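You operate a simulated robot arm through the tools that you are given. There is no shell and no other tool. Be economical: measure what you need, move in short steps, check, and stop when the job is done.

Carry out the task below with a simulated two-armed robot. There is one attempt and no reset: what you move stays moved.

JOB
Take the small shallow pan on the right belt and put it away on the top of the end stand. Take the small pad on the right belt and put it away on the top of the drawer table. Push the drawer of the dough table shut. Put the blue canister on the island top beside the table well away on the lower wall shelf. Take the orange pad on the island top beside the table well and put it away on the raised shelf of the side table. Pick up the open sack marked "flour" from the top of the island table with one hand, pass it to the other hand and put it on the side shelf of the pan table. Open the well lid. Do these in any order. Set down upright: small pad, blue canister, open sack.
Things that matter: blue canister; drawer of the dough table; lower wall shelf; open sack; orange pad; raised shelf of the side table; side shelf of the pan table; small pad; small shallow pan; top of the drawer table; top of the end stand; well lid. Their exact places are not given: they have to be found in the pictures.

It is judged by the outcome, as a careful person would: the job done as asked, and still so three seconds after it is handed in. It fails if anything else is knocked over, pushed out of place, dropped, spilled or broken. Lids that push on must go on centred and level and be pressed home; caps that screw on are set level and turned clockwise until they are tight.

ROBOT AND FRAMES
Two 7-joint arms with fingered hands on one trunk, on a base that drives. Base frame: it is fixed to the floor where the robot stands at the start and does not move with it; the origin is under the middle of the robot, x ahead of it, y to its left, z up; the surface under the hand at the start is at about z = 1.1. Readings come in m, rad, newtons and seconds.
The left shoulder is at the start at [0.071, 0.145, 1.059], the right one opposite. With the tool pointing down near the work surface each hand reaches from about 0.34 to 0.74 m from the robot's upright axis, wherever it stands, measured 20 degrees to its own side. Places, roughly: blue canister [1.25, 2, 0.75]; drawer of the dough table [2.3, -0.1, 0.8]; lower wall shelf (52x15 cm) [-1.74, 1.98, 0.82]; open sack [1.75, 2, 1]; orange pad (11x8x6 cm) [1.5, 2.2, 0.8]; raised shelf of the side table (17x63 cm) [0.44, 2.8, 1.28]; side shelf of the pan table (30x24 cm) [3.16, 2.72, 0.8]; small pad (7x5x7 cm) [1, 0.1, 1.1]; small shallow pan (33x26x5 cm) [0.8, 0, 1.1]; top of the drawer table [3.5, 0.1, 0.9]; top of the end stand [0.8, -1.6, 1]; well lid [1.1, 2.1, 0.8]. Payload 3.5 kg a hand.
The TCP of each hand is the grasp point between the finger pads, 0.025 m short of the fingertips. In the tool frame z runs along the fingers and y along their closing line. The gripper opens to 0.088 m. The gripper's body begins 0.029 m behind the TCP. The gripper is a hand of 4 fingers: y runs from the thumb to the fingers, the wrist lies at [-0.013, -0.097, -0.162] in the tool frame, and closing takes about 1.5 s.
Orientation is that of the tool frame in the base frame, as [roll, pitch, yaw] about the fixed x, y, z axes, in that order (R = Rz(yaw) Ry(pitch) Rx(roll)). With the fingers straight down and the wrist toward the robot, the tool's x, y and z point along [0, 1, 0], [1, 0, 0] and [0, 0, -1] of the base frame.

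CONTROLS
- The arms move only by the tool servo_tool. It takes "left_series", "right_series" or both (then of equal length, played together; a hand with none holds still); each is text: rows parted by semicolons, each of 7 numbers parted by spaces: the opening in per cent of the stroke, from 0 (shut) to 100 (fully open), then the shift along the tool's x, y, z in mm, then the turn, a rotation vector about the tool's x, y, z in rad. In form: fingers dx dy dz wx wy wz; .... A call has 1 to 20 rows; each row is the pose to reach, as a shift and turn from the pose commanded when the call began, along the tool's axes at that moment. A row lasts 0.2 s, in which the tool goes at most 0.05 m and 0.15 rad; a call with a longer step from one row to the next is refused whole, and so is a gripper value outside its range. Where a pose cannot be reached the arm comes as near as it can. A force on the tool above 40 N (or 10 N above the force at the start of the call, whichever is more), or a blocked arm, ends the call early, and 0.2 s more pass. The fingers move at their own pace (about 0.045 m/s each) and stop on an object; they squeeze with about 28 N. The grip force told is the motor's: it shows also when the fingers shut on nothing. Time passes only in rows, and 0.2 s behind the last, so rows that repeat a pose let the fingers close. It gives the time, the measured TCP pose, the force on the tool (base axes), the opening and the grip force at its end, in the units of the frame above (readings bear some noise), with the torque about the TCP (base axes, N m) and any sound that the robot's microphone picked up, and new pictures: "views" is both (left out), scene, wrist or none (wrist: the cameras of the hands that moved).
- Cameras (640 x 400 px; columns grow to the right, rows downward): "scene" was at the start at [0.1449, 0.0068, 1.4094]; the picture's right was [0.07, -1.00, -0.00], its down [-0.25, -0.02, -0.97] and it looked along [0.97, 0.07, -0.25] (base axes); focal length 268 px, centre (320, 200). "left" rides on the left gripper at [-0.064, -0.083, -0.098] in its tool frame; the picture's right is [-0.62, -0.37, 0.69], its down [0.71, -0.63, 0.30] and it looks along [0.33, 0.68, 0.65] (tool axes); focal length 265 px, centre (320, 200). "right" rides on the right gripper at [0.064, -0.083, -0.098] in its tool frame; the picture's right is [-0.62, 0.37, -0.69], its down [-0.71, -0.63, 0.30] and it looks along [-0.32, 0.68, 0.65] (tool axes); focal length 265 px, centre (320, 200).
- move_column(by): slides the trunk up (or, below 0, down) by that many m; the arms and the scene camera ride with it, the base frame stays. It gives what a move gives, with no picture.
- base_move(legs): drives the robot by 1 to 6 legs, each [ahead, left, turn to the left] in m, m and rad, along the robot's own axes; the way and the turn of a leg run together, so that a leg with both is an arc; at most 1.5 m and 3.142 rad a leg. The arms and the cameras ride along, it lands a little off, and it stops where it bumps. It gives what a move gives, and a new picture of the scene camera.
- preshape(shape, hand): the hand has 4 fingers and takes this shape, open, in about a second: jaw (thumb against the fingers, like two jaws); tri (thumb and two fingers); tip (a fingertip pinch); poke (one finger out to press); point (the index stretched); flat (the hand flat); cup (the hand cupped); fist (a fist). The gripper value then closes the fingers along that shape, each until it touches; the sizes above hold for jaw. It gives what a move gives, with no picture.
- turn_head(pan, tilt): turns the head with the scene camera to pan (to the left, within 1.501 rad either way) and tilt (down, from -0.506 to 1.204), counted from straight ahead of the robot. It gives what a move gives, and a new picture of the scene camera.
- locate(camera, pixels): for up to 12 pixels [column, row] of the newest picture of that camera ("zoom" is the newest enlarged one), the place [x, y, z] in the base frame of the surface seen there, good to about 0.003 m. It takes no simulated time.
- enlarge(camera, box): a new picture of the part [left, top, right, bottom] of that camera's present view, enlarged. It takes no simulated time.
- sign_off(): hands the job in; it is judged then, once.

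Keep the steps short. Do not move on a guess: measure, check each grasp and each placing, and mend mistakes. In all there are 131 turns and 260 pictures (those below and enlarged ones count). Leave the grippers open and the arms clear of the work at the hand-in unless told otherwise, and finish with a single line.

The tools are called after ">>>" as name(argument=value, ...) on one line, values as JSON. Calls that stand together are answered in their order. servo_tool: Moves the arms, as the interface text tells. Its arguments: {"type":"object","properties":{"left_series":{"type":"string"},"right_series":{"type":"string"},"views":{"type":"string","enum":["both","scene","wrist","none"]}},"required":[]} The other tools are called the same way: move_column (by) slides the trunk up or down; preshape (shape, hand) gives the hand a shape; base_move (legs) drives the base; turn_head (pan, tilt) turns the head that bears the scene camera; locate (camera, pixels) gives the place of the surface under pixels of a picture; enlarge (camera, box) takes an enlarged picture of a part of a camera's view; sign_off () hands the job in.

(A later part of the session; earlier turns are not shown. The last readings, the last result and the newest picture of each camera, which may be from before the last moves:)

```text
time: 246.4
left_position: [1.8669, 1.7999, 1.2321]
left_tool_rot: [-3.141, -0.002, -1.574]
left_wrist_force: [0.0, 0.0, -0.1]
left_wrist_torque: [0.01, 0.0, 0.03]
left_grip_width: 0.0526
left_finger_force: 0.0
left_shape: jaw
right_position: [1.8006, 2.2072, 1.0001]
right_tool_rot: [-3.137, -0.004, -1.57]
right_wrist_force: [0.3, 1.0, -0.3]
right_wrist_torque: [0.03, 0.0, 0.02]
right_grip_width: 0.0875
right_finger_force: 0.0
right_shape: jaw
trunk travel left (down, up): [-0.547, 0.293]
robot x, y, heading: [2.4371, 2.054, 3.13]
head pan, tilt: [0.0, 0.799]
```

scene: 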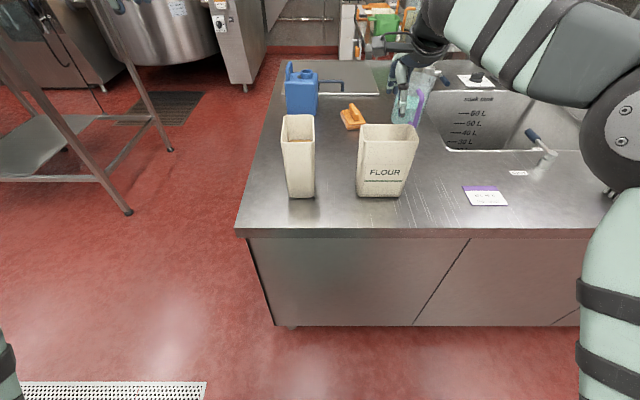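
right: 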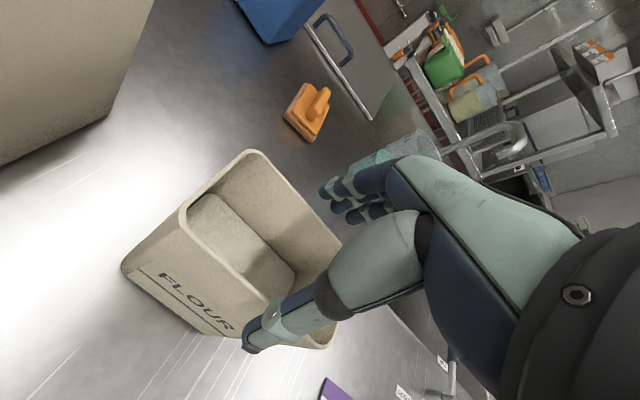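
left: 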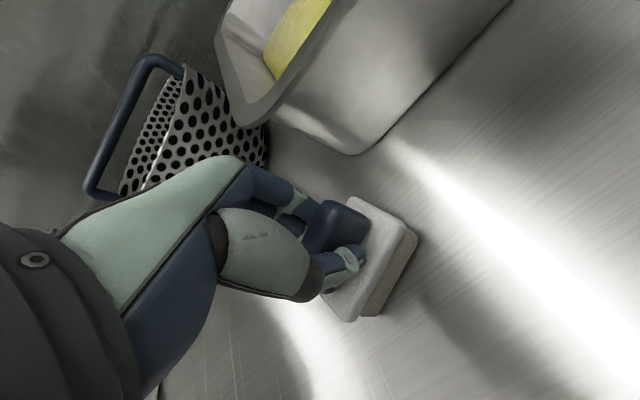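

>>> servo_tool(right_series="100 0 1 12 0 0 0; 100 0 1 24 0 0 0; 100 0 1 36 0 0 0; 100 0 1 48 0 0 0; 100 0 1 52 0 0 0", views="wrist")

```text
time: 247.6
left_position: [1.8675, 1.7992, 1.2324]
left_tool_rot: [3.139, 0.0, -1.575]
left_wrist_force: [0.0, 0.6, 0.2]
left_wrist_torque: [-0.05, 0.02, 0.03]
left_grip_width: 0.0526
left_finger_force: 0.1
left_shape: jaw
right_position: [1.8007, 2.2055, 0.9571]
right_tool_rot: [3.133, -0.003, -1.571]
right_wrist_force: [-7.1, 0.5, 21.0]
right_wrist_torque: [-0.15, 0.69, -0.05]
right_grip_width: 0.0875
right_finger_force: 0.2
right_shape: jaw
trunk travel left (down, up): [-0.547, 0.293]
robot x, y, heading: [2.4397, 2.0511, 3.14]
head pan, tilt: [0.0, 0.799]
```

right: 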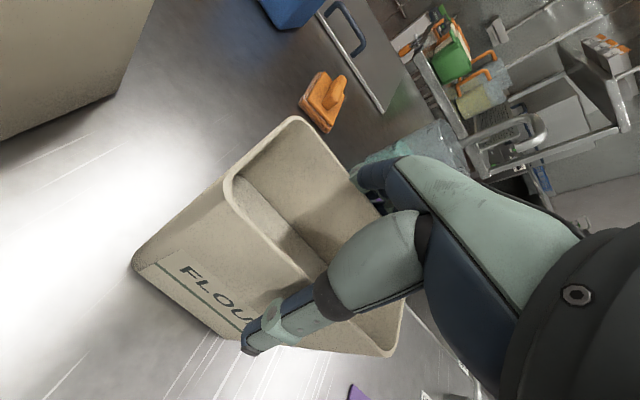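

>>> servo_tool(right_series="100 0 1 -8 0 0 0; 60 0 1 -8 0 0 0; 30 0 1 -8 0 0 0; 0 0 1 -8 0 0 0; 0 0 1 -8 0 0 0; 0 0 1 -8 0 0 0; 0 0 1 -8 0 0 0; 0 0 1 -8 0 0 0; 0 0 1 -8 0 0 0", views="both")

```text
time: 249.6
left_position: [1.8658, 1.7998, 1.2311]
left_tool_rot: [3.142, 0.0, -1.578]
left_wrist_force: [0.0, 0.4, -0.6]
left_wrist_torque: [0.02, 0.02, 0.01]
left_grip_width: 0.0528
left_finger_force: 0.1
left_shape: jaw
right_position: [1.7992, 2.2067, 0.9572]
right_tool_rot: [-3.136, -0.001, -1.57]
right_wrist_force: [-1.8, -0.5, 0.0]
right_wrist_torque: [0.01, 0.3, 0.08]
right_grip_width: 0.0644
right_finger_force: 28.1
right_shape: jaw
trunk travel left (down, up): [-0.547, 0.293]
robot x, y, heading: [2.4381, 2.0488, 3.139]
head pan, tilt: [0.0, 0.799]
```

scene: 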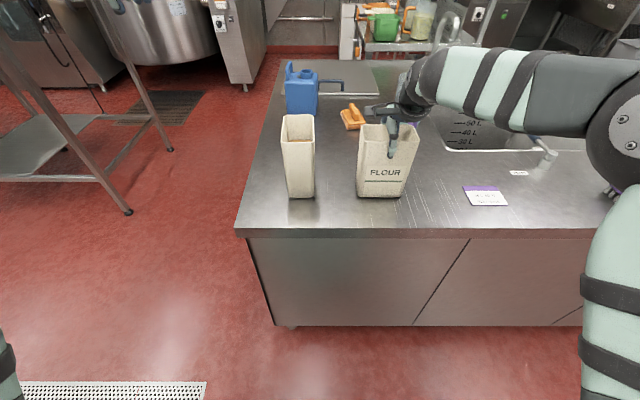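
right: 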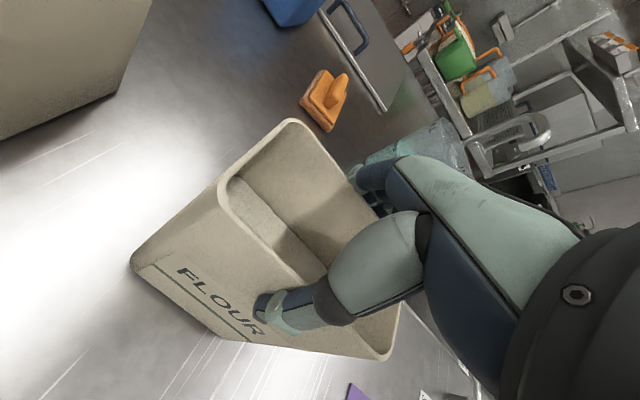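

>>> servo_tool(right_series="0 0 0 -10 0 0 0; 0 0 0 -25 0 0 0; 0 0 0 -40 0 0 0; 0 0 0 -40 0 0 0", views="both")

```text
time: 250.6
left_position: [1.8646, 1.8007, 1.2315]
left_tool_rot: [3.141, -0.001, -1.573]
left_wrist_force: [-0.1, 0.6, 0.9]
left_wrist_torque: [0.0, 0.02, 0.0]
left_grip_width: 0.0525
left_finger_force: 0.1
left_shape: jaw
right_position: [1.7965, 2.2086, 0.9978]
right_tool_rot: [-3.136, -0.001, -1.569]
right_wrist_force: [0.4, -0.9, -5.1]
right_wrist_torque: [-0.01, 0.01, -0.01]
right_grip_width: 0.0639
right_finger_force: 28.1
right_shape: jaw
trunk travel left (down, up): [-0.547, 0.293]
robot x, y, heading: [2.4388, 2.0564, 3.136]
head pan, tilt: [0.0, 0.799]
```

scene: 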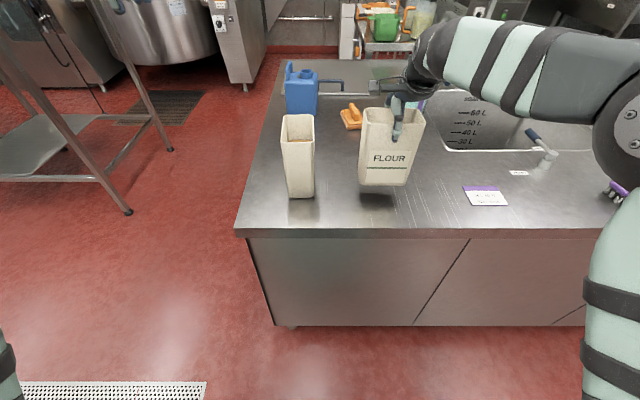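
right: 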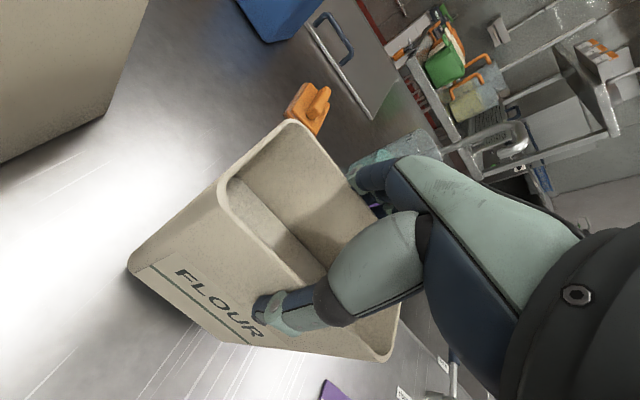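

>>> servo_tool(right_series="0 0 0 -40 0 0 0; 0 0 0 -85 0 0 0; 0 0 0 -130 0 0 0; 0 0 -30 -160 0 0 0; 0 30 -65 -180 0 0 0; 0 60 -100 -190 0 0 0; 0 80 -130 -190 0 0 0; 0 80 -130 -190 0 0 0", views="scene")

```text
refused: row 5 steps farther than a row can; nothing moved
```

>>> servo_tool(left_series="60 5 0 0 0 -0.145 0; 60 10 0 0 0 -0.29 0; 60 20 0 0 0 -0.435 0; 60 30 0 0 0 -0.58 0; 60 40 0 0 0 -0.725 0; 60 50 0 0 0 -0.87 0; 60 50 0 0 0 -1.015 0; 60 50 0 0 0 -1.16 0; 60 50 0 0 0 -1.305 0; 100 50 0 0 0 -1.45 0; 100 50 0 0 0 -1.571 0", right_series="0 0 0 -40 0 0 0; 0 0 0 -80 0 0 0; 0 0 0 -120 0 0 0; 0 0 -10 -150 0 0 0; 0 0 -30 -175 0 0 0; 0 10 -55 -190 0 0 0; 0 25 -80 -190 0 0 0; 0 40 -100 -190 0 0 0; 0 60 -120 -190 0 0 0; 0 80 -130 -190 0 0 0; 0 80 -130 -190 0 0 0", views="scene")

```text
time: 253.0
left_position: [1.867, 1.7497, 1.2299]
left_tool_rot: [-0.707, 1.567, 0.86]
left_wrist_force: [0.4, -0.2, 1.3]
left_wrist_torque: [-0.01, -0.01, -0.01]
left_grip_width: 0.0873
left_finger_force: 0.1
left_shape: jaw
right_position: [1.9276, 2.1299, 1.1864]
right_tool_rot: [-3.137, -0.003, -1.568]
right_wrist_force: [-0.1, 0.1, -5.6]
right_wrist_torque: [0.02, -0.02, 0.02]
right_grip_width: 0.0638
right_finger_force: 28.3
right_shape: jaw
trunk travel left (down, up): [-0.547, 0.293]
robot x, y, heading: [2.4426, 2.0514, 3.136]
head pan, tilt: [0.0, 0.799]
```

scene: 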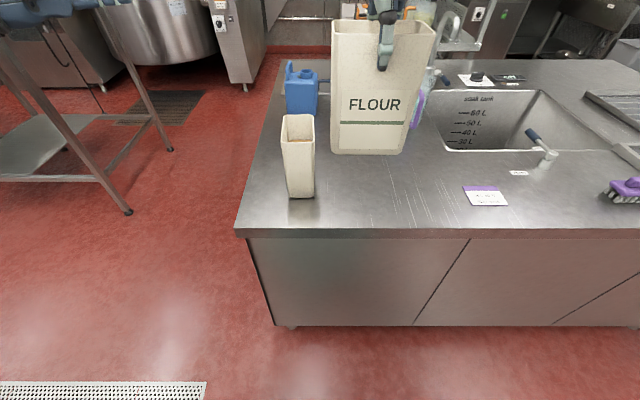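

>>> servo_tool(left_series="100 25 -12 20 0 0 0; 100 50 -24 50 0 0 0; 100 75 -36 85 0 0 0; 100 100 -48 120 0 0 0; 100 120 -58 155 0 0 0; 100 130 -61 190 0 0 0; 100 130 -61 220 0 0 0; 100 130 -61 220 0 0 0", views="both")

>>> turn_head(pan=0.0, tilt=0.4)

```text
time: 254.8
left_position: [1.9273, 1.9749, 1.1007]
left_tool_rot: [0.249, 1.57, 1.816]
left_wrist_force: [0.3, 0.7, -0.6]
left_wrist_torque: [-0.03, -0.03, -0.01]
left_grip_width: 0.0877
left_finger_force: 0.1
left_shape: jaw
right_position: [1.9275, 2.1293, 1.187]
right_tool_rot: [-3.138, -0.002, -1.57]
right_wrist_force: [-0.9, -0.6, -5.0]
right_wrist_torque: [0.0, -0.02, -0.01]
right_grip_width: 0.0639
right_finger_force: 27.8
right_shape: jaw
trunk travel left (down, up): [-0.547, 0.293]
robot x, y, heading: [2.4418, 2.0532, 3.135]
head pan, tilt: [0.0, 0.799]
```

scene: 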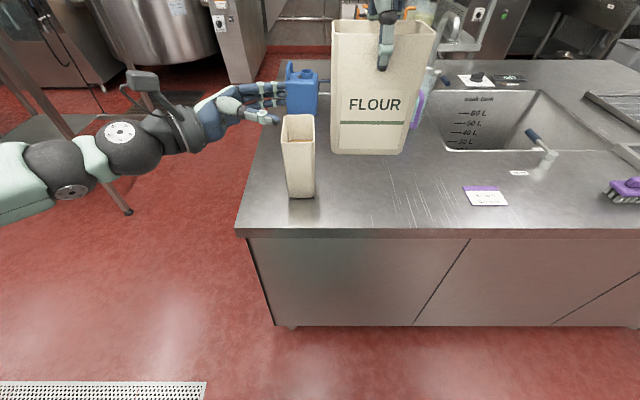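
left: 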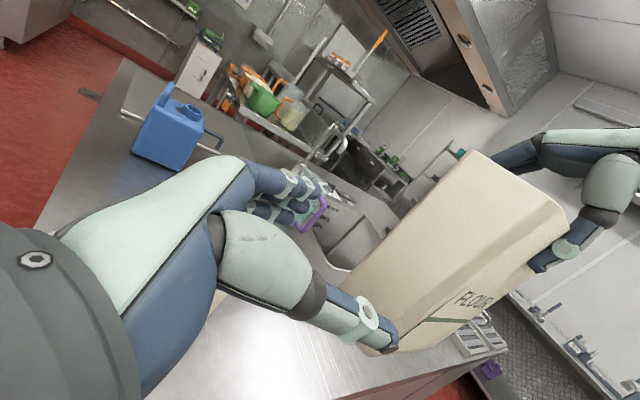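

```text
time: 255.6
left_position: [1.9279, 1.975, 1.1014]
left_tool_rot: [-2.031, 1.569, -0.464]
left_wrist_force: [0.4, -0.9, -0.6]
left_wrist_torque: [0.0, 0.05, 0.0]
left_grip_width: 0.0876
left_finger_force: 0.0
left_shape: jaw
right_position: [1.9281, 2.1286, 1.1862]
right_tool_rot: [-3.137, -0.002, -1.568]
right_wrist_force: [0.3, -0.6, -3.9]
right_wrist_torque: [0.0, -0.02, -0.01]
right_grip_width: 0.064
right_finger_force: 27.7
right_shape: jaw
trunk travel left (down, up): [-0.547, 0.293]
robot x, y, heading: [2.4411, 2.0476, 3.135]
head pan, tilt: [0.0, 0.4]
```

scene: 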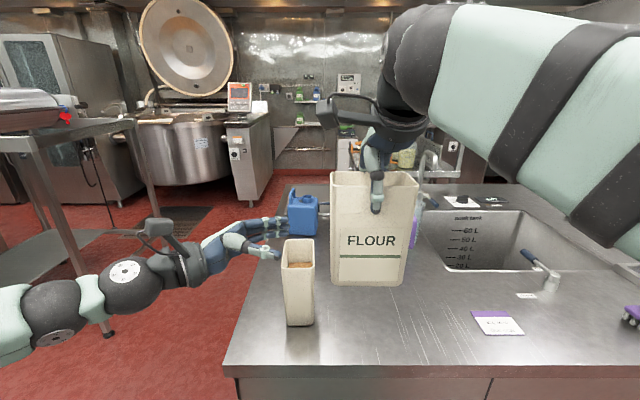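

>>> locate(camera="scene", pixels=[[350, 270], [335, 275], [402, 275], [340, 282], [400, 282], [335, 178], [410, 178], [350, 175], [262, 248], [280, 235]])

>>> locate(camera="left", pixels=[[400, 260], [450, 200], [520, 210], [480, 160], [550, 220], [380, 300], [430, 300], [390, 335]])

```text
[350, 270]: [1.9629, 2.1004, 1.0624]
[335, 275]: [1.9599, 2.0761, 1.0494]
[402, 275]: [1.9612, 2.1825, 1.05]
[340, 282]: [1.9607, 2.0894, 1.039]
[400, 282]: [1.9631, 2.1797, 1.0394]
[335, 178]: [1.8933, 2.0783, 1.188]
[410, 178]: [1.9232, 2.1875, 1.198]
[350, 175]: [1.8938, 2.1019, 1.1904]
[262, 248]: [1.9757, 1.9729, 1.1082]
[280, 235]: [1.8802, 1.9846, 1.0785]
```

```text
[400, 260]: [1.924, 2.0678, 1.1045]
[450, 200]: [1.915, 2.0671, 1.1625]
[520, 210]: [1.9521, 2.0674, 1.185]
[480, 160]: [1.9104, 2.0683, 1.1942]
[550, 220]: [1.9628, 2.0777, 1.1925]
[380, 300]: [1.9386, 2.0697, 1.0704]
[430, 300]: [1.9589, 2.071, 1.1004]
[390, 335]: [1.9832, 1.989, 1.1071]
```

>>> servo_tool(left_series="100 0 0 30 0 0 0; 100 0 0 60 0 0 0; 100 0 0 85 0 0 0; 100 0 0 98 0 0 0; 100 0 0 104 0 0 0; 100 0 0 104 0 0 0", views="both")

```text
time: 257.0
left_position: [1.9276, 2.0759, 1.0991]
left_tool_rot: [3.119, 1.568, -1.595]
left_wrist_force: [-0.7, -0.9, -0.2]
left_wrist_torque: [0.02, -0.04, 0.01]
left_grip_width: 0.0879
left_finger_force: 0.0
left_shape: jaw
right_position: [1.9285, 2.1295, 1.1872]
right_tool_rot: [-3.137, -0.001, -1.567]
right_wrist_force: [-0.2, 0.3, -3.6]
right_wrist_torque: [0.04, -0.04, -0.01]
right_grip_width: 0.0638
right_finger_force: 27.9
right_shape: jaw
trunk travel left (down, up): [-0.547, 0.293]
robot x, y, heading: [2.4379, 2.0492, 3.139]
head pan, tilt: [0.0, 0.4]
```

scene: 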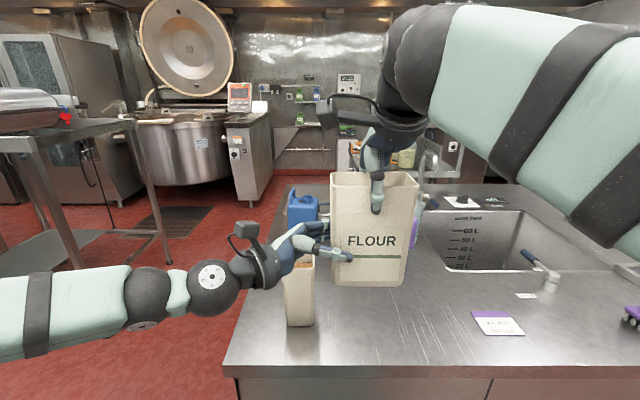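
left: 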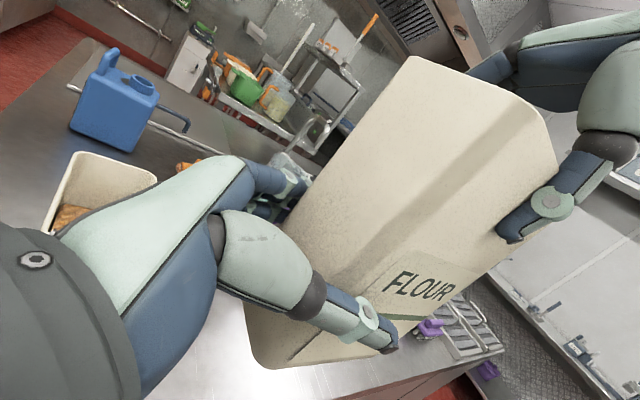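

>>> servo_tool(left_series="100 0 0 6 0 0 0; 100 0 0 12 0 0 0; 60 0 0 12 0 0 0; 30 0 0 12 0 0 0; 0 0 0 12 0 0 0; 0 0 0 12 0 0 0; 0 0 0 12 0 0 0; 0 0 0 12 0 0 0; 0 0 0 12 0 0 0", views="both")

```text
time: 259.0
left_position: [1.9283, 2.0867, 1.0996]
left_tool_rot: [-2.862, 1.569, -1.295]
left_wrist_force: [1.6, -5.1, 0.0]
left_wrist_torque: [-0.05, 0.04, 0.17]
left_grip_width: 0.065
left_finger_force: 27.9
left_shape: jaw
right_position: [1.9272, 2.1299, 1.1871]
right_tool_rot: [-3.139, -0.003, -1.568]
right_wrist_force: [-1.7, 5.1, -1.4]
right_wrist_torque: [0.34, 0.07, -0.23]
right_grip_width: 0.0639
right_finger_force: 28.0
right_shape: jaw
trunk travel left (down, up): [-0.547, 0.293]
robot x, y, heading: [2.4388, 2.0499, 3.138]
head pan, tilt: [0.0, 0.4]
```

scene: 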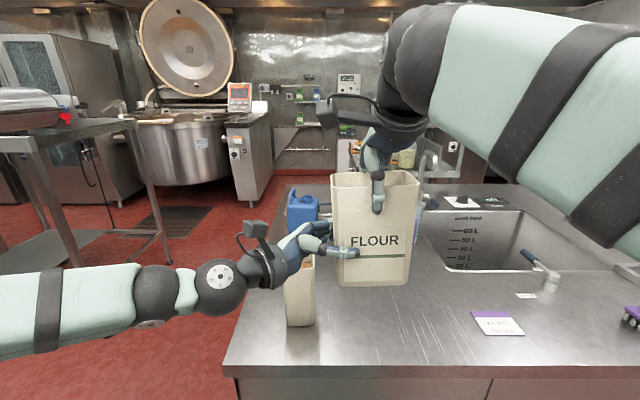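
left: 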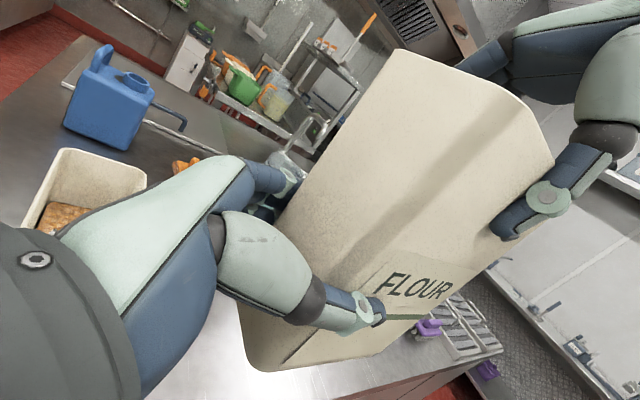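

>>> servo_tool(right_series="80 0 0 0 0 0 0; 90 0 0 0 0 0 0; 100 0 0 0 0 0 0; 100 0 0 0 0 0 0; 100 0 0 0 0 0 0; 100 0 0 0 0 0 0", views="scene")

```text
time: 260.4
left_position: [1.9284, 2.0859, 1.099]
left_tool_rot: [-1.194, 1.569, 0.374]
left_wrist_force: [0.9, -0.9, -2.0]
left_wrist_torque: [-0.06, -0.02, -0.01]
left_grip_width: 0.0649
left_finger_force: 28.1
left_shape: jaw
right_position: [1.9276, 2.1301, 1.187]
right_tool_rot: [-3.139, -0.001, -1.57]
right_wrist_force: [-0.6, 2.0, 3.3]
right_wrist_torque: [-0.05, 0.09, -0.05]
right_grip_width: 0.088
right_finger_force: 0.0
right_shape: jaw
trunk travel left (down, up): [-0.547, 0.293]
robot x, y, heading: [2.4383, 2.0536, 3.133]
head pan, tilt: [0.0, 0.4]
```

scene: 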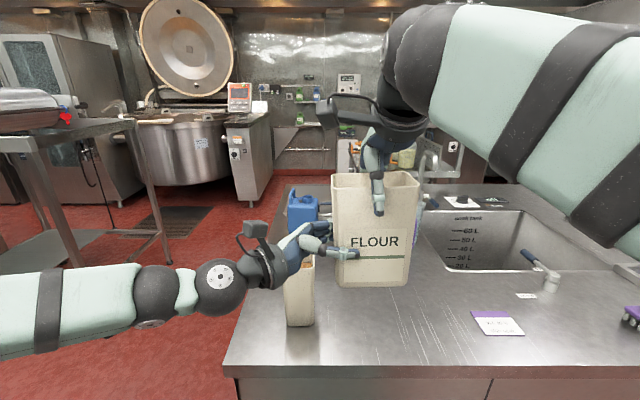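

>>> servo_tool(right_series="100 0 0 -10 0 0 0; 100 0 0 -30 0 0 0; 100 0 0 -60 0 0 0; 100 0 0 -100 0 0 0; 100 0 0 -120 0 0 0", views="both")

```text
time: 261.6
left_position: [1.9304, 2.0882, 1.1006]
left_tool_rot: [2.019, 1.568, -2.696]
left_wrist_force: [0.5, 0.7, -0.9]
left_wrist_torque: [-0.21, 0.04, 0.01]
left_grip_width: 0.0655
left_finger_force: 27.6
left_shape: jaw
right_position: [1.9449, 2.1473, 1.3005]
right_tool_rot: [-3.14, -0.001, -1.569]
right_wrist_force: [1.3, -0.1, -0.2]
right_wrist_torque: [0.02, 0.0, 0.0]
right_grip_width: 0.088
right_finger_force: 0.1
right_shape: jaw
right hand out of reach, approached as far as the arm can: row 5
trunk travel left (down, up): [-0.547, 0.293]
robot x, y, heading: [2.4387, 2.0518, 3.135]
head pan, tilt: [0.0, 0.4]
```

scene: 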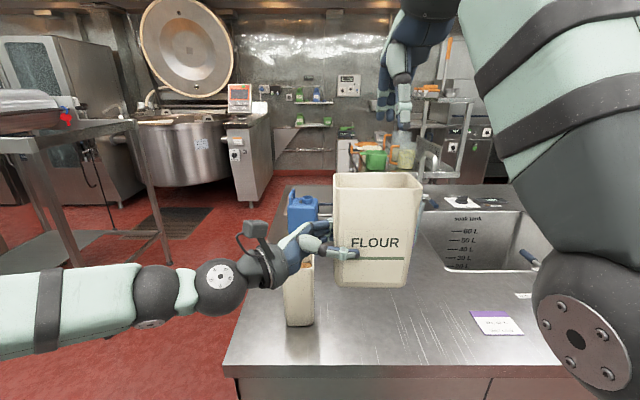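
right: 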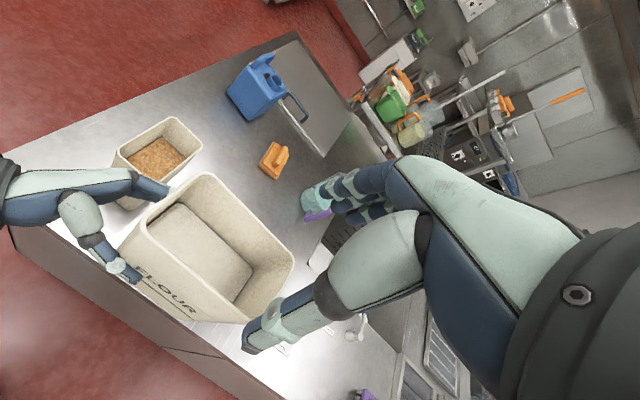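

>>> move_column(by=0.12)

>>> base_move(legs=[[-0.03, -0.75, 0], [0, 0, -1.57]])

>>> turn_head(pan=-1.2, tilt=0.7)

```text
time: 263.1
left_position: [1.9271, 2.0866, 1.2195]
left_tool_rot: [-2.724, 1.568, -1.157]
left_wrist_force: [-1.2, 0.7, -5.0]
left_wrist_torque: [-0.24, -0.02, -0.01]
left_grip_width: 0.0651
left_finger_force: 27.8
left_shape: jaw
right_position: [1.9415, 2.1452, 1.4185]
right_tool_rot: [-3.136, -0.003, -1.568]
right_wrist_force: [0.6, 0.1, -0.3]
right_wrist_torque: [0.04, 0.03, -0.03]
right_grip_width: 0.0882
right_finger_force: 0.0
right_shape: jaw
trunk travel left (down, up): [-0.667, 0.173]
robot x, y, heading: [2.4382, 2.0519, 3.14]
head pan, tilt: [0.0, 0.4]
```

```text
time: 271.0
left_position: [2.4986, 3.3069, 1.2201]
left_tool_rot: [-3.012, 1.568, -2.999]
left_wrist_force: [0.4, -0.1, -4.9]
left_wrist_torque: [0.02, 0.24, -0.03]
left_grip_width: 0.065
left_finger_force: 27.8
left_shape: jaw
right_position: [2.5583, 3.2941, 1.4197]
right_tool_rot: [-3.137, 0.0, -3.124]
right_wrist_force: [-0.2, -0.2, 0.1]
right_wrist_torque: [0.02, 0.01, -0.03]
right_grip_width: 0.088
right_finger_force: 0.0
right_shape: jaw
trunk travel left (down, up): [-0.667, 0.173]
robot x, y, heading: [2.472, 2.7943, 1.583]
head pan, tilt: [0.0, 0.4]
```

scene: 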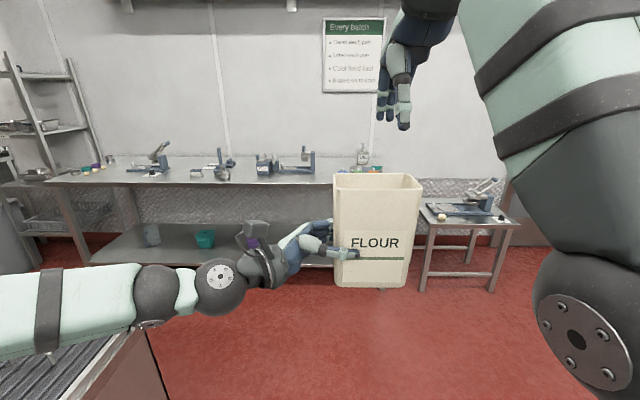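

```text
time: 272.4
left_position: [2.4988, 3.3083, 1.2189]
left_tool_rot: [2.739, 1.569, 2.753]
left_wrist_force: [0.3, -0.3, -4.6]
left_wrist_torque: [-0.01, 0.19, 0.0]
left_grip_width: 0.0654
left_finger_force: 28.1
left_shape: jaw
right_position: [2.5582, 3.2942, 1.4191]
right_tool_rot: [-3.138, -0.002, -3.124]
right_wrist_force: [0.3, -0.4, 0.0]
right_wrist_torque: [0.01, 0.04, -0.01]
right_grip_width: 0.0879
right_finger_force: 0.1
right_shape: jaw
trunk travel left (down, up): [-0.667, 0.173]
robot x, y, heading: [2.4751, 2.7927, 1.585]
head pan, tilt: [-1.201, 0.7]
```

scene: 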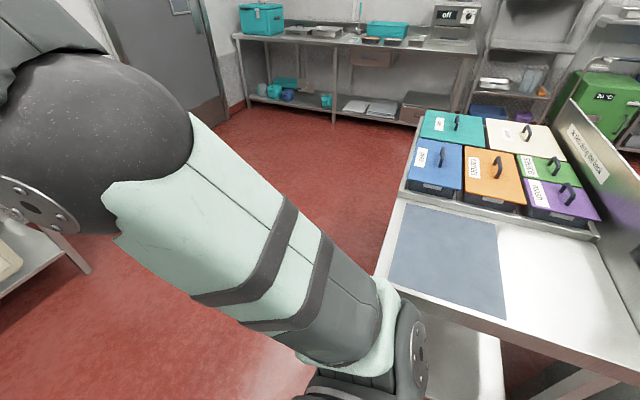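

>>> locate(camera="scene", pixels=[[405, 208], [495, 224], [503, 314], [393, 283], [450, 260], [560, 270], [600, 360], [395, 295], [530, 230], [630, 350], [415, 195], [378, 272]])

```text
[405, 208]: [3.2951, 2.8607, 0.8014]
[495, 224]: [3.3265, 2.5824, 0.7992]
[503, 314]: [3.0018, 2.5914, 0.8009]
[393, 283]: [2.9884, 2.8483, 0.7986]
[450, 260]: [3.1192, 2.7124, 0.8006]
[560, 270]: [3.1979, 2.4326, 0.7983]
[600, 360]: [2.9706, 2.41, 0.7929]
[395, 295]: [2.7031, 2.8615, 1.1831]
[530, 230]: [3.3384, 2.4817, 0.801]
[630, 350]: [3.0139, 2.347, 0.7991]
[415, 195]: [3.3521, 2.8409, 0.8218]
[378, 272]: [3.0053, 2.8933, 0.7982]
```

>>> base_move(legs=[[0, 0, -1.585], [0.12, 0, 0]])

>>> turn_head(pan=0.0, tilt=0.6)

```text
time: 277.5
left_position: [3.1015, 2.753, 1.2212]
left_tool_rot: [2.473, 1.568, 0.89]
left_wrist_force: [0.4, -1.4, -4.2]
left_wrist_torque: [0.25, -0.03, 0.02]
left_grip_width: 0.0648
left_finger_force: 27.8
left_shape: jaw
right_position: [3.0852, 2.6948, 1.4197]
right_tool_rot: [-3.14, -0.002, 1.563]
right_wrist_force: [1.0, 0.0, 0.3]
right_wrist_torque: [0.02, 0.04, 0.01]
right_grip_width: 0.088
right_finger_force: 0.0
right_shape: jaw
trunk travel left (down, up): [-0.667, 0.173]
robot x, y, heading: [2.591, 2.7931, -0.006]
head pan, tilt: [-1.201, 0.7]
```

scene: 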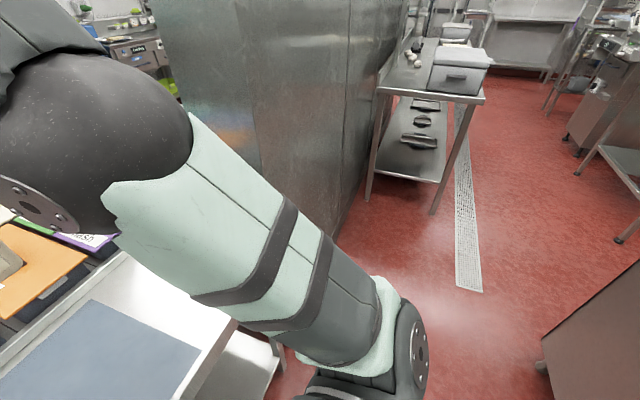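

```text
time: 278.9
left_position: [3.1028, 2.754, 1.2197]
left_tool_rot: [3.032, 1.568, 1.448]
left_wrist_force: [-0.3, 0.0, -3.9]
left_wrist_torque: [0.23, -0.03, 0.0]
left_grip_width: 0.0653
left_finger_force: 28.1
left_shape: jaw
right_position: [3.089, 2.6951, 1.4207]
right_tool_rot: [-3.137, -0.001, 1.564]
right_wrist_force: [0.6, 0.6, -0.3]
right_wrist_torque: [0.01, -0.03, -0.01]
right_grip_width: 0.088
right_finger_force: 0.2
right_shape: jaw
trunk travel left (down, up): [-0.667, 0.173]
robot x, y, heading: [2.59, 2.7943, -0.013]
head pan, tilt: [0.0, 0.6]
```

scene: 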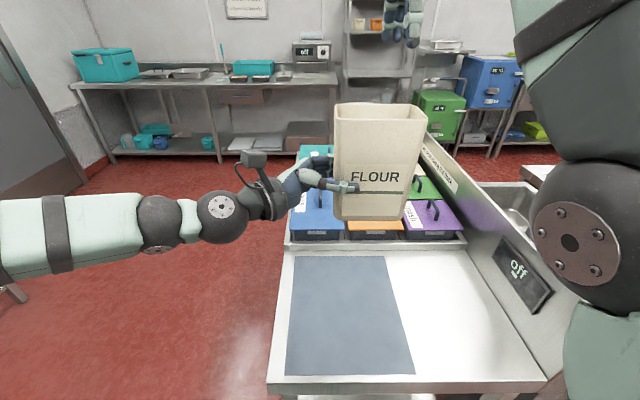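

>>> move_column(by=-0.33)

>>> servo_tool(left_series="0 4 0 0 0 0 0; 0 8 0 0 0 0 0; 0 12 0 0 0 0 0; 0 12 0 0 0 0 0", views="scene")

```text
time: 282.1
left_position: [3.1028, 2.7536, 0.8896]
left_tool_rot: [2.529, 1.569, 0.946]
left_wrist_force: [0.1, -0.5, -4.4]
left_wrist_torque: [0.22, -0.01, 0.0]
left_grip_width: 0.0651
left_finger_force: 27.6
left_shape: jaw
right_position: [3.0869, 2.6958, 1.0913]
right_tool_rot: [-3.138, -0.001, 1.563]
right_wrist_force: [-0.3, -0.2, 0.9]
right_wrist_torque: [0.02, -0.02, 0.03]
right_grip_width: 0.0881
right_finger_force: 0.0
right_shape: jaw
trunk travel left (down, up): [-0.337, 0.503]
robot x, y, heading: [2.5888, 2.7942, -0.007]
head pan, tilt: [0.0, 0.6]
```

```text
time: 283.1
left_position: [3.1008, 2.7539, 0.8787]
left_tool_rot: [2.977, 1.569, 1.394]
left_wrist_force: [0.6, -0.5, -5.6]
left_wrist_torque: [0.22, 0.0, -0.01]
left_grip_width: 0.0647
left_finger_force: 28.5
left_shape: jaw
right_position: [3.0871, 2.6952, 1.0905]
right_tool_rot: [-3.139, -0.002, 1.564]
right_wrist_force: [-0.6, 0.2, -0.2]
right_wrist_torque: [0.03, 0.0, 0.04]
right_grip_width: 0.088
right_finger_force: 0.1
right_shape: jaw
trunk travel left (down, up): [-0.337, 0.503]
robot x, y, heading: [2.5931, 2.7923, -0.01]
head pan, tilt: [0.0, 0.6]
```

scene: 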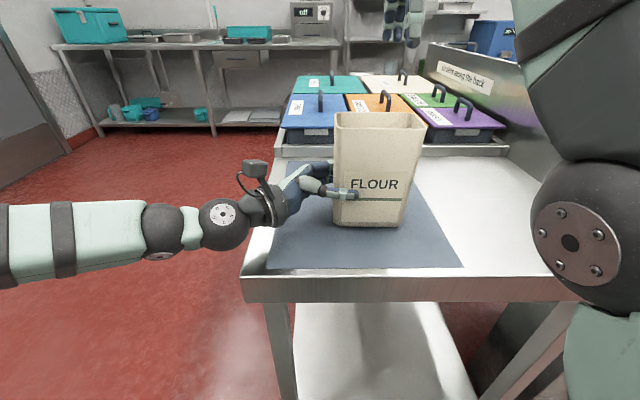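

Not yet in contact (5.6 N hanging). I'll keep lowering in small steps.

>>> servo_tool(left_series="0 2 0 0 0 0 0; 0 4 0 0 0 0 0; 0 6 0 0 0 0 0; 0 7 0 0 0 0 0; 0 7 0 0 0 0 0", views="wrist")

```text
time: 284.3
left_position: [3.1018, 2.755, 0.8722]
left_tool_rot: [2.152, 1.57, 0.57]
left_wrist_force: [1.8, 0.1, 0.2]
left_wrist_torque: [0.18, -0.08, 0.03]
left_grip_width: 0.0651
left_finger_force: 27.9
left_shape: jaw
right_position: [3.0872, 2.6948, 1.0901]
right_tool_rot: [-3.136, -0.003, 1.565]
right_wrist_force: [0.9, 0.9, 0.5]
right_wrist_torque: [0.0, 0.03, -0.01]
right_grip_width: 0.0879
right_finger_force: 0.0
right_shape: jaw
trunk travel left (down, up): [-0.337, 0.503]
robot x, y, heading: [2.5928, 2.7885, -0.011]
head pan, tilt: [0.0, 0.6]
```

left: 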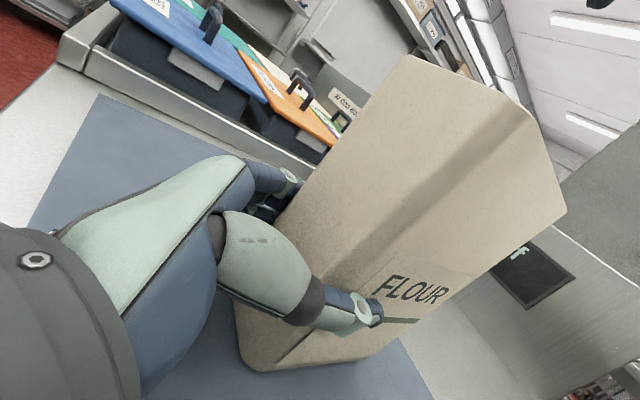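

>>> servo_tool(left_series="0 2 0 0 0 0 0; 80 2 0 0 0 0 0; 90 2 0 0 0 0 0; 100 2 0 0 0 0 0; 100 2 0 0 0 0 0; 100 2 0 -10 0 0 0; 100 2 0 -30 0 0 0; 100 2 0 -60 0 0 0; 100 2 0 -100 0 0 0; 100 2 0 -140 0 0 0; 100 2 0 -170 0 0 0", views="both")

```text
time: 286.7
left_position: [3.1035, 2.9262, 0.8652]
left_tool_rot: [-2.666, 1.569, 2.034]
left_wrist_force: [-0.6, 0.0, -0.1]
left_wrist_torque: [-0.01, 0.02, -0.02]
left_grip_width: 0.0879
left_finger_force: 0.1
left_shape: jaw
right_position: [3.0864, 2.6959, 1.0906]
right_tool_rot: [-3.14, -0.001, 1.564]
right_wrist_force: [0.5, 0.4, 0.8]
right_wrist_torque: [-0.01, 0.02, 0.0]
right_grip_width: 0.088
right_finger_force: 0.0
right_shape: jaw
trunk travel left (down, up): [-0.337, 0.503]
robot x, y, heading: [2.5937, 2.791, -0.017]
head pan, tilt: [0.0, 0.6]
```

scene: 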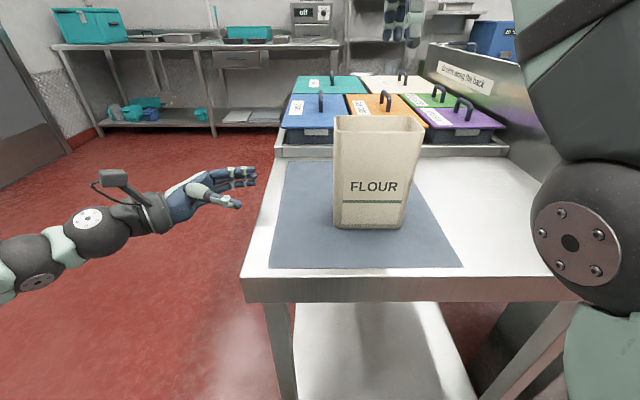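
left: 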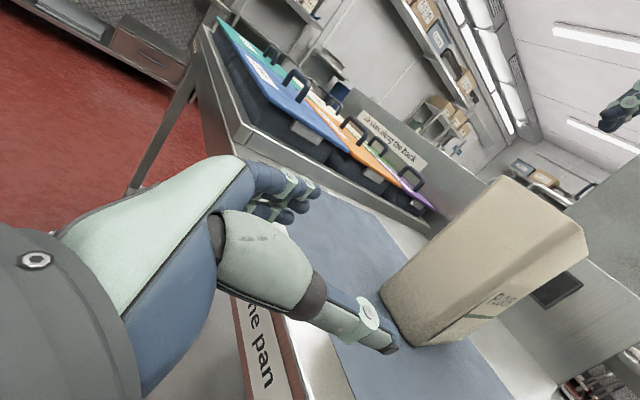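

>>> move_column(by=0.4)

>>> servo_tool(left_series="60 0 0 -10 0 0.145 0; 60 0 0 -20 0 0.29 0; 60 0 0 -30 0 0.435 0; 60 0 0 -40 0 0.58 0; 60 0 0 -50 0 0.725 0; 60 0 0 -60 0 0.87 0; 60 0 0 -70 0 1.015 0; 60 0 0 -80 0 1.16 0; 60 0 0 -90 0 1.305 0; 60 0 0 -90 0 1.45 0; 60 0 0 -90 0 1.571 0", right_series="60 -10 0 0 0 0 0; 60 -30 0 0 0 0 0; 60 -60 0 0 0 0 0; 60 -90 0 0 0 0 0; 60 -120 0 0 0 0 0; 60 -140 0 0 0 0 0; 60 -150 0 0 0 0 0; 60 -150 0 0 0 0 0; 60 -150 0 0 0 0 0; 60 -150 0 0 0 0 0; 60 -150 0 0 0 0 0", views="none")

>>> base_move(legs=[[-0.14, 0, 0], [0, 0, 1.58], [0, 0, 1.57]])

```text
time: 290.6
left_position: [3.1032, 2.925, 1.2641]
left_tool_rot: [3.042, 1.569, 1.459]
left_wrist_force: [0.0, 1.1, 0.0]
left_wrist_torque: [0.01, 0.02, 0.02]
left_grip_width: 0.0878
left_finger_force: 0.0
left_shape: jaw
right_position: [3.0874, 2.6961, 1.4899]
right_tool_rot: [-3.139, -0.001, 1.565]
right_wrist_force: [-0.1, 0.4, 0.2]
right_wrist_torque: [-0.01, -0.01, 0.02]
right_grip_width: 0.0879
right_finger_force: 0.1
right_shape: jaw
trunk travel left (down, up): [-0.737, 0.103]
robot x, y, heading: [2.5902, 2.7954, -0.013]
head pan, tilt: [0.0, 0.6]
```

```text
time: 293.0
left_position: [3.1074, 3.0135, 1.265]
left_tool_rot: [-3.141, -0.007, 1.558]
left_wrist_force: [-0.2, 0.1, -0.2]
left_wrist_torque: [0.02, -0.04, -0.01]
left_grip_width: 0.0534
left_finger_force: 0.0
left_shape: jaw
right_position: [3.087, 2.5427, 1.4898]
right_tool_rot: [-3.138, -0.003, 1.563]
right_wrist_force: [-0.1, 0.2, -0.1]
right_wrist_torque: [0.02, 0.01, 0.02]
right_grip_width: 0.0533
right_finger_force: 0.0
right_shape: jaw
trunk travel left (down, up): [-0.737, 0.103]
robot x, y, heading: [2.5886, 2.7951, -0.016]
head pan, tilt: [0.0, 0.6]
```

```text
time: 302.0
left_position: [1.9403, 2.5576, 1.2669]
left_tool_rot: [3.141, 0.0, -1.552]
left_wrist_force: [0.0, 0.5, -0.3]
left_wrist_torque: [-0.04, 0.03, 0.02]
left_grip_width: 0.0531
left_finger_force: 0.2
left_shape: jaw
right_position: [1.9441, 3.0282, 1.4906]
right_tool_rot: [-3.14, 0.0, -1.546]
right_wrist_force: [-0.1, 0.9, 0.0]
right_wrist_torque: [0.0, 0.01, 0.0]
right_grip_width: 0.0533
right_finger_force: 0.0
right_shape: jaw
trunk travel left (down, up): [-0.737, 0.103]
robot x, y, heading: [2.4453, 2.7917, -3.118]
head pan, tilt: [0.0, 0.6]
```

scene: 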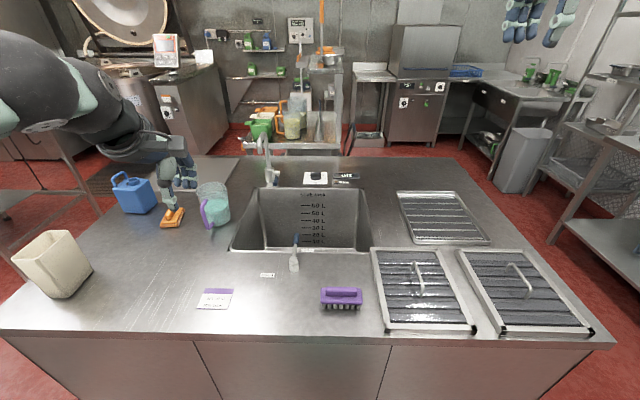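

>>> base_move(legs=[[0, 1.35, -0.023]])

>>> turn_head(pan=0.15, tilt=0.6)

```text
time: 308.8
left_position: [1.9615, 1.2048, 1.2658]
left_tool_rot: [-3.14, -0.002, -1.554]
left_wrist_force: [0.3, 0.6, -0.1]
left_wrist_torque: [0.01, -0.02, 0.0]
left_grip_width: 0.0532
left_finger_force: 0.1
left_shape: jaw
right_position: [1.9689, 1.6761, 1.4904]
right_tool_rot: [-3.14, -0.004, -1.549]
right_wrist_force: [-0.6, -0.8, 0.7]
right_wrist_torque: [0.01, -0.01, 0.02]
right_grip_width: 0.0534
right_finger_force: 0.0
right_shape: jaw
trunk travel left (down, up): [-0.737, 0.103]
robot x, y, heading: [2.4739, 1.4398, -3.127]
head pan, tilt: [0.0, 0.6]
```

scene: 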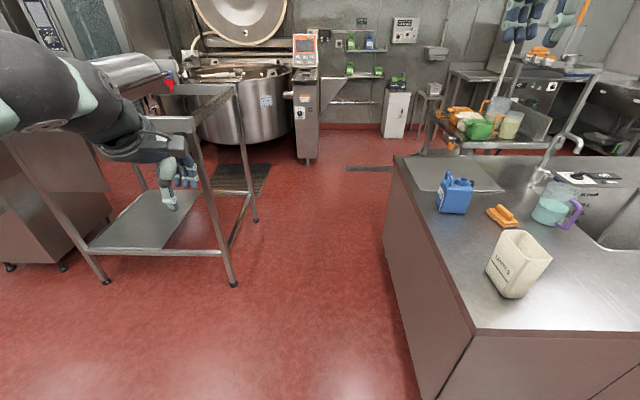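

```text
time: 309.5
left_position: [1.9627, 1.2034, 1.2654]
left_tool_rot: [-3.141, -0.001, -1.553]
left_wrist_force: [-0.4, 0.1, 0.4]
left_wrist_torque: [0.02, -0.02, 0.02]
left_grip_width: 0.0533
left_finger_force: 0.0
left_shape: jaw
right_position: [1.9661, 1.6741, 1.4916]
right_tool_rot: [-3.14, -0.003, -1.548]
right_wrist_force: [-0.3, 0.4, -0.7]
right_wrist_torque: [-0.01, 0.04, -0.03]
right_grip_width: 0.053
right_finger_force: 0.1
right_shape: jaw
trunk travel left (down, up): [-0.737, 0.103]
robot x, y, heading: [2.4666, 1.4391, -3.128]
head pan, tilt: [0.15, 0.6]
```

scene: 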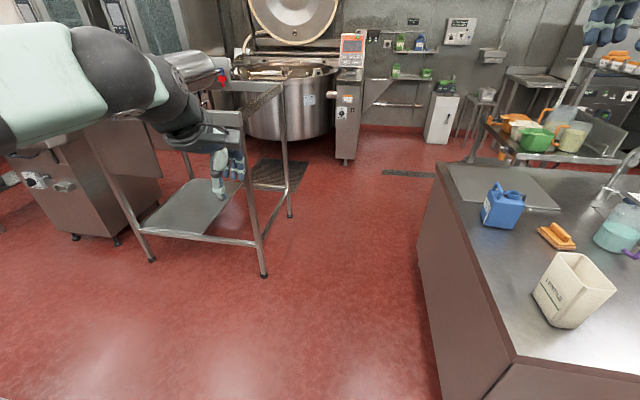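

>>> locate(camera="scene", pixels=[[263, 275], [245, 110], [290, 215], [440, 390], [437, 170], [400, 77], [400, 105], [400, 52], [560, 210], [450, 165], [395, 73], [425, 75]])

>>> base_move(legs=[[1.05, 0, -0.012], [0, 0, -1.57]])

>>> turn_head(pan=0.0, tilt=0.7)

```text
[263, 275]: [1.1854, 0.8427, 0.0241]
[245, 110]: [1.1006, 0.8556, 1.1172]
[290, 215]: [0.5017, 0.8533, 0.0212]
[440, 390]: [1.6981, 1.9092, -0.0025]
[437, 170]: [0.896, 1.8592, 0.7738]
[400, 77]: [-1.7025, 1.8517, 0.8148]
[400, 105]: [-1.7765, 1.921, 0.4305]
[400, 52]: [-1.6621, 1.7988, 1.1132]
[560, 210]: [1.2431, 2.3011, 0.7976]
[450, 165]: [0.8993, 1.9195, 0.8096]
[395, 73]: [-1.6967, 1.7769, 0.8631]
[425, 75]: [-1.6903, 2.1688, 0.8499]
```

```text
time: 318.7
left_position: [1.1952, 1.926, 1.265]
left_tool_rot: [-3.141, -0.003, -3.117]
left_wrist_force: [0.3, 0.0, 0.1]
left_wrist_torque: [0.0, -0.03, 0.01]
left_grip_width: 0.0529
left_finger_force: 0.0
left_shape: jaw
right_position: [1.6673, 1.9263, 1.4911]
right_tool_rot: [-3.14, -0.002, -3.114]
right_wrist_force: [0.0, -0.2, -0.3]
right_wrist_torque: [-0.01, 0.01, -0.01]
right_grip_width: 0.0534
right_finger_force: 0.0
right_shape: jaw
trunk travel left (down, up): [-0.737, 0.103]
robot x, y, heading: [1.437, 1.4206, 1.592]
head pan, tilt: [0.15, 0.6]
```

scene: 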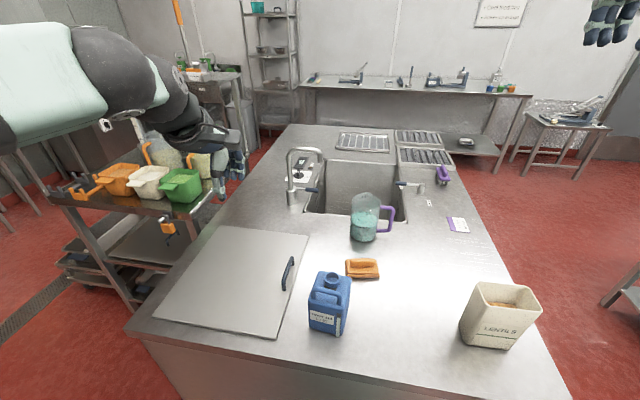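

```text
time: 319.4
left_position: [1.1958, 1.9272, 1.2655]
left_tool_rot: [3.141, -0.002, -3.118]
left_wrist_force: [0.1, -0.1, 0.5]
left_wrist_torque: [0.0, -0.01, 0.02]
left_grip_width: 0.053
left_finger_force: 0.1
left_shape: jaw
right_position: [1.6675, 1.9252, 1.4906]
right_tool_rot: [-3.139, -0.002, -3.112]
right_wrist_force: [0.1, -0.3, 0.1]
right_wrist_torque: [0.0, -0.01, -0.02]
right_grip_width: 0.053
right_finger_force: 0.2
right_shape: jaw
trunk travel left (down, up): [-0.737, 0.103]
robot x, y, heading: [1.4339, 1.4187, 1.592]
head pan, tilt: [0.0, 0.7]
```

scene: 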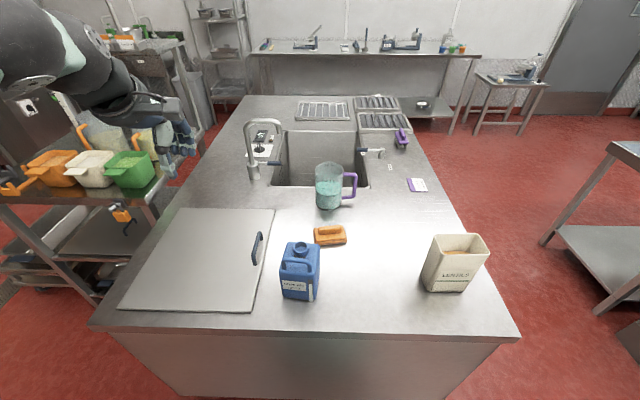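

>>> enlarge(camera="scene", box=[100, 190, 360, 330])

>>> locate(camera="scene", pixels=[[181, 209], [272, 210], [240, 308], [122, 304], [260, 236], [254, 262], [257, 248], [200, 250], [290, 290], [300, 245], [316, 278], [284, 270]])

>>> locate(camera="scene", pixels=[[330, 232], [330, 240], [345, 240], [317, 240], [318, 230], [342, 228], [312, 250], [285, 262], [318, 258], [300, 255], [283, 250], [315, 247]])

```text
2.46 times, centred on (230, 260) of scene
```

zoom: 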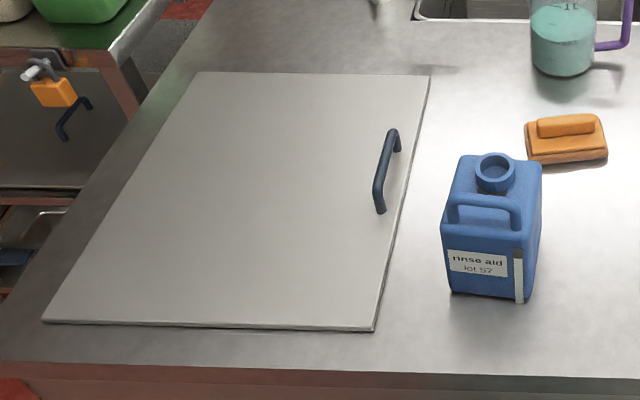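

```text
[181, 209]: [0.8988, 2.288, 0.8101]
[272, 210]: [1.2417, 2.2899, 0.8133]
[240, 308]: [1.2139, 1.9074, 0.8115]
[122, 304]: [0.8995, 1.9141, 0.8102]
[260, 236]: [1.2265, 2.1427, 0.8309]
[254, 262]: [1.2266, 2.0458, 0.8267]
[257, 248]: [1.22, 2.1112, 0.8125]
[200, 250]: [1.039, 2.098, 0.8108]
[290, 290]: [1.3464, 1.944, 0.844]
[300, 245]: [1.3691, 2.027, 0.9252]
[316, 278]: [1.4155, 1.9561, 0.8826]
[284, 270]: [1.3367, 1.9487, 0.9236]
```

```text
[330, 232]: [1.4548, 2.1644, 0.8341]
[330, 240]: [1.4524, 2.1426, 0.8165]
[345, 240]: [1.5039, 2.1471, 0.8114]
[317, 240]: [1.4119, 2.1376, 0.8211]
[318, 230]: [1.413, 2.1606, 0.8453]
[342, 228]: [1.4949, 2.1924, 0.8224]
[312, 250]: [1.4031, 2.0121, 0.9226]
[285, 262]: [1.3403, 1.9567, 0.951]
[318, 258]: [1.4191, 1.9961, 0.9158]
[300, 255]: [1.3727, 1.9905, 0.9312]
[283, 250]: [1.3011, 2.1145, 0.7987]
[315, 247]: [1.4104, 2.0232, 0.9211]
```

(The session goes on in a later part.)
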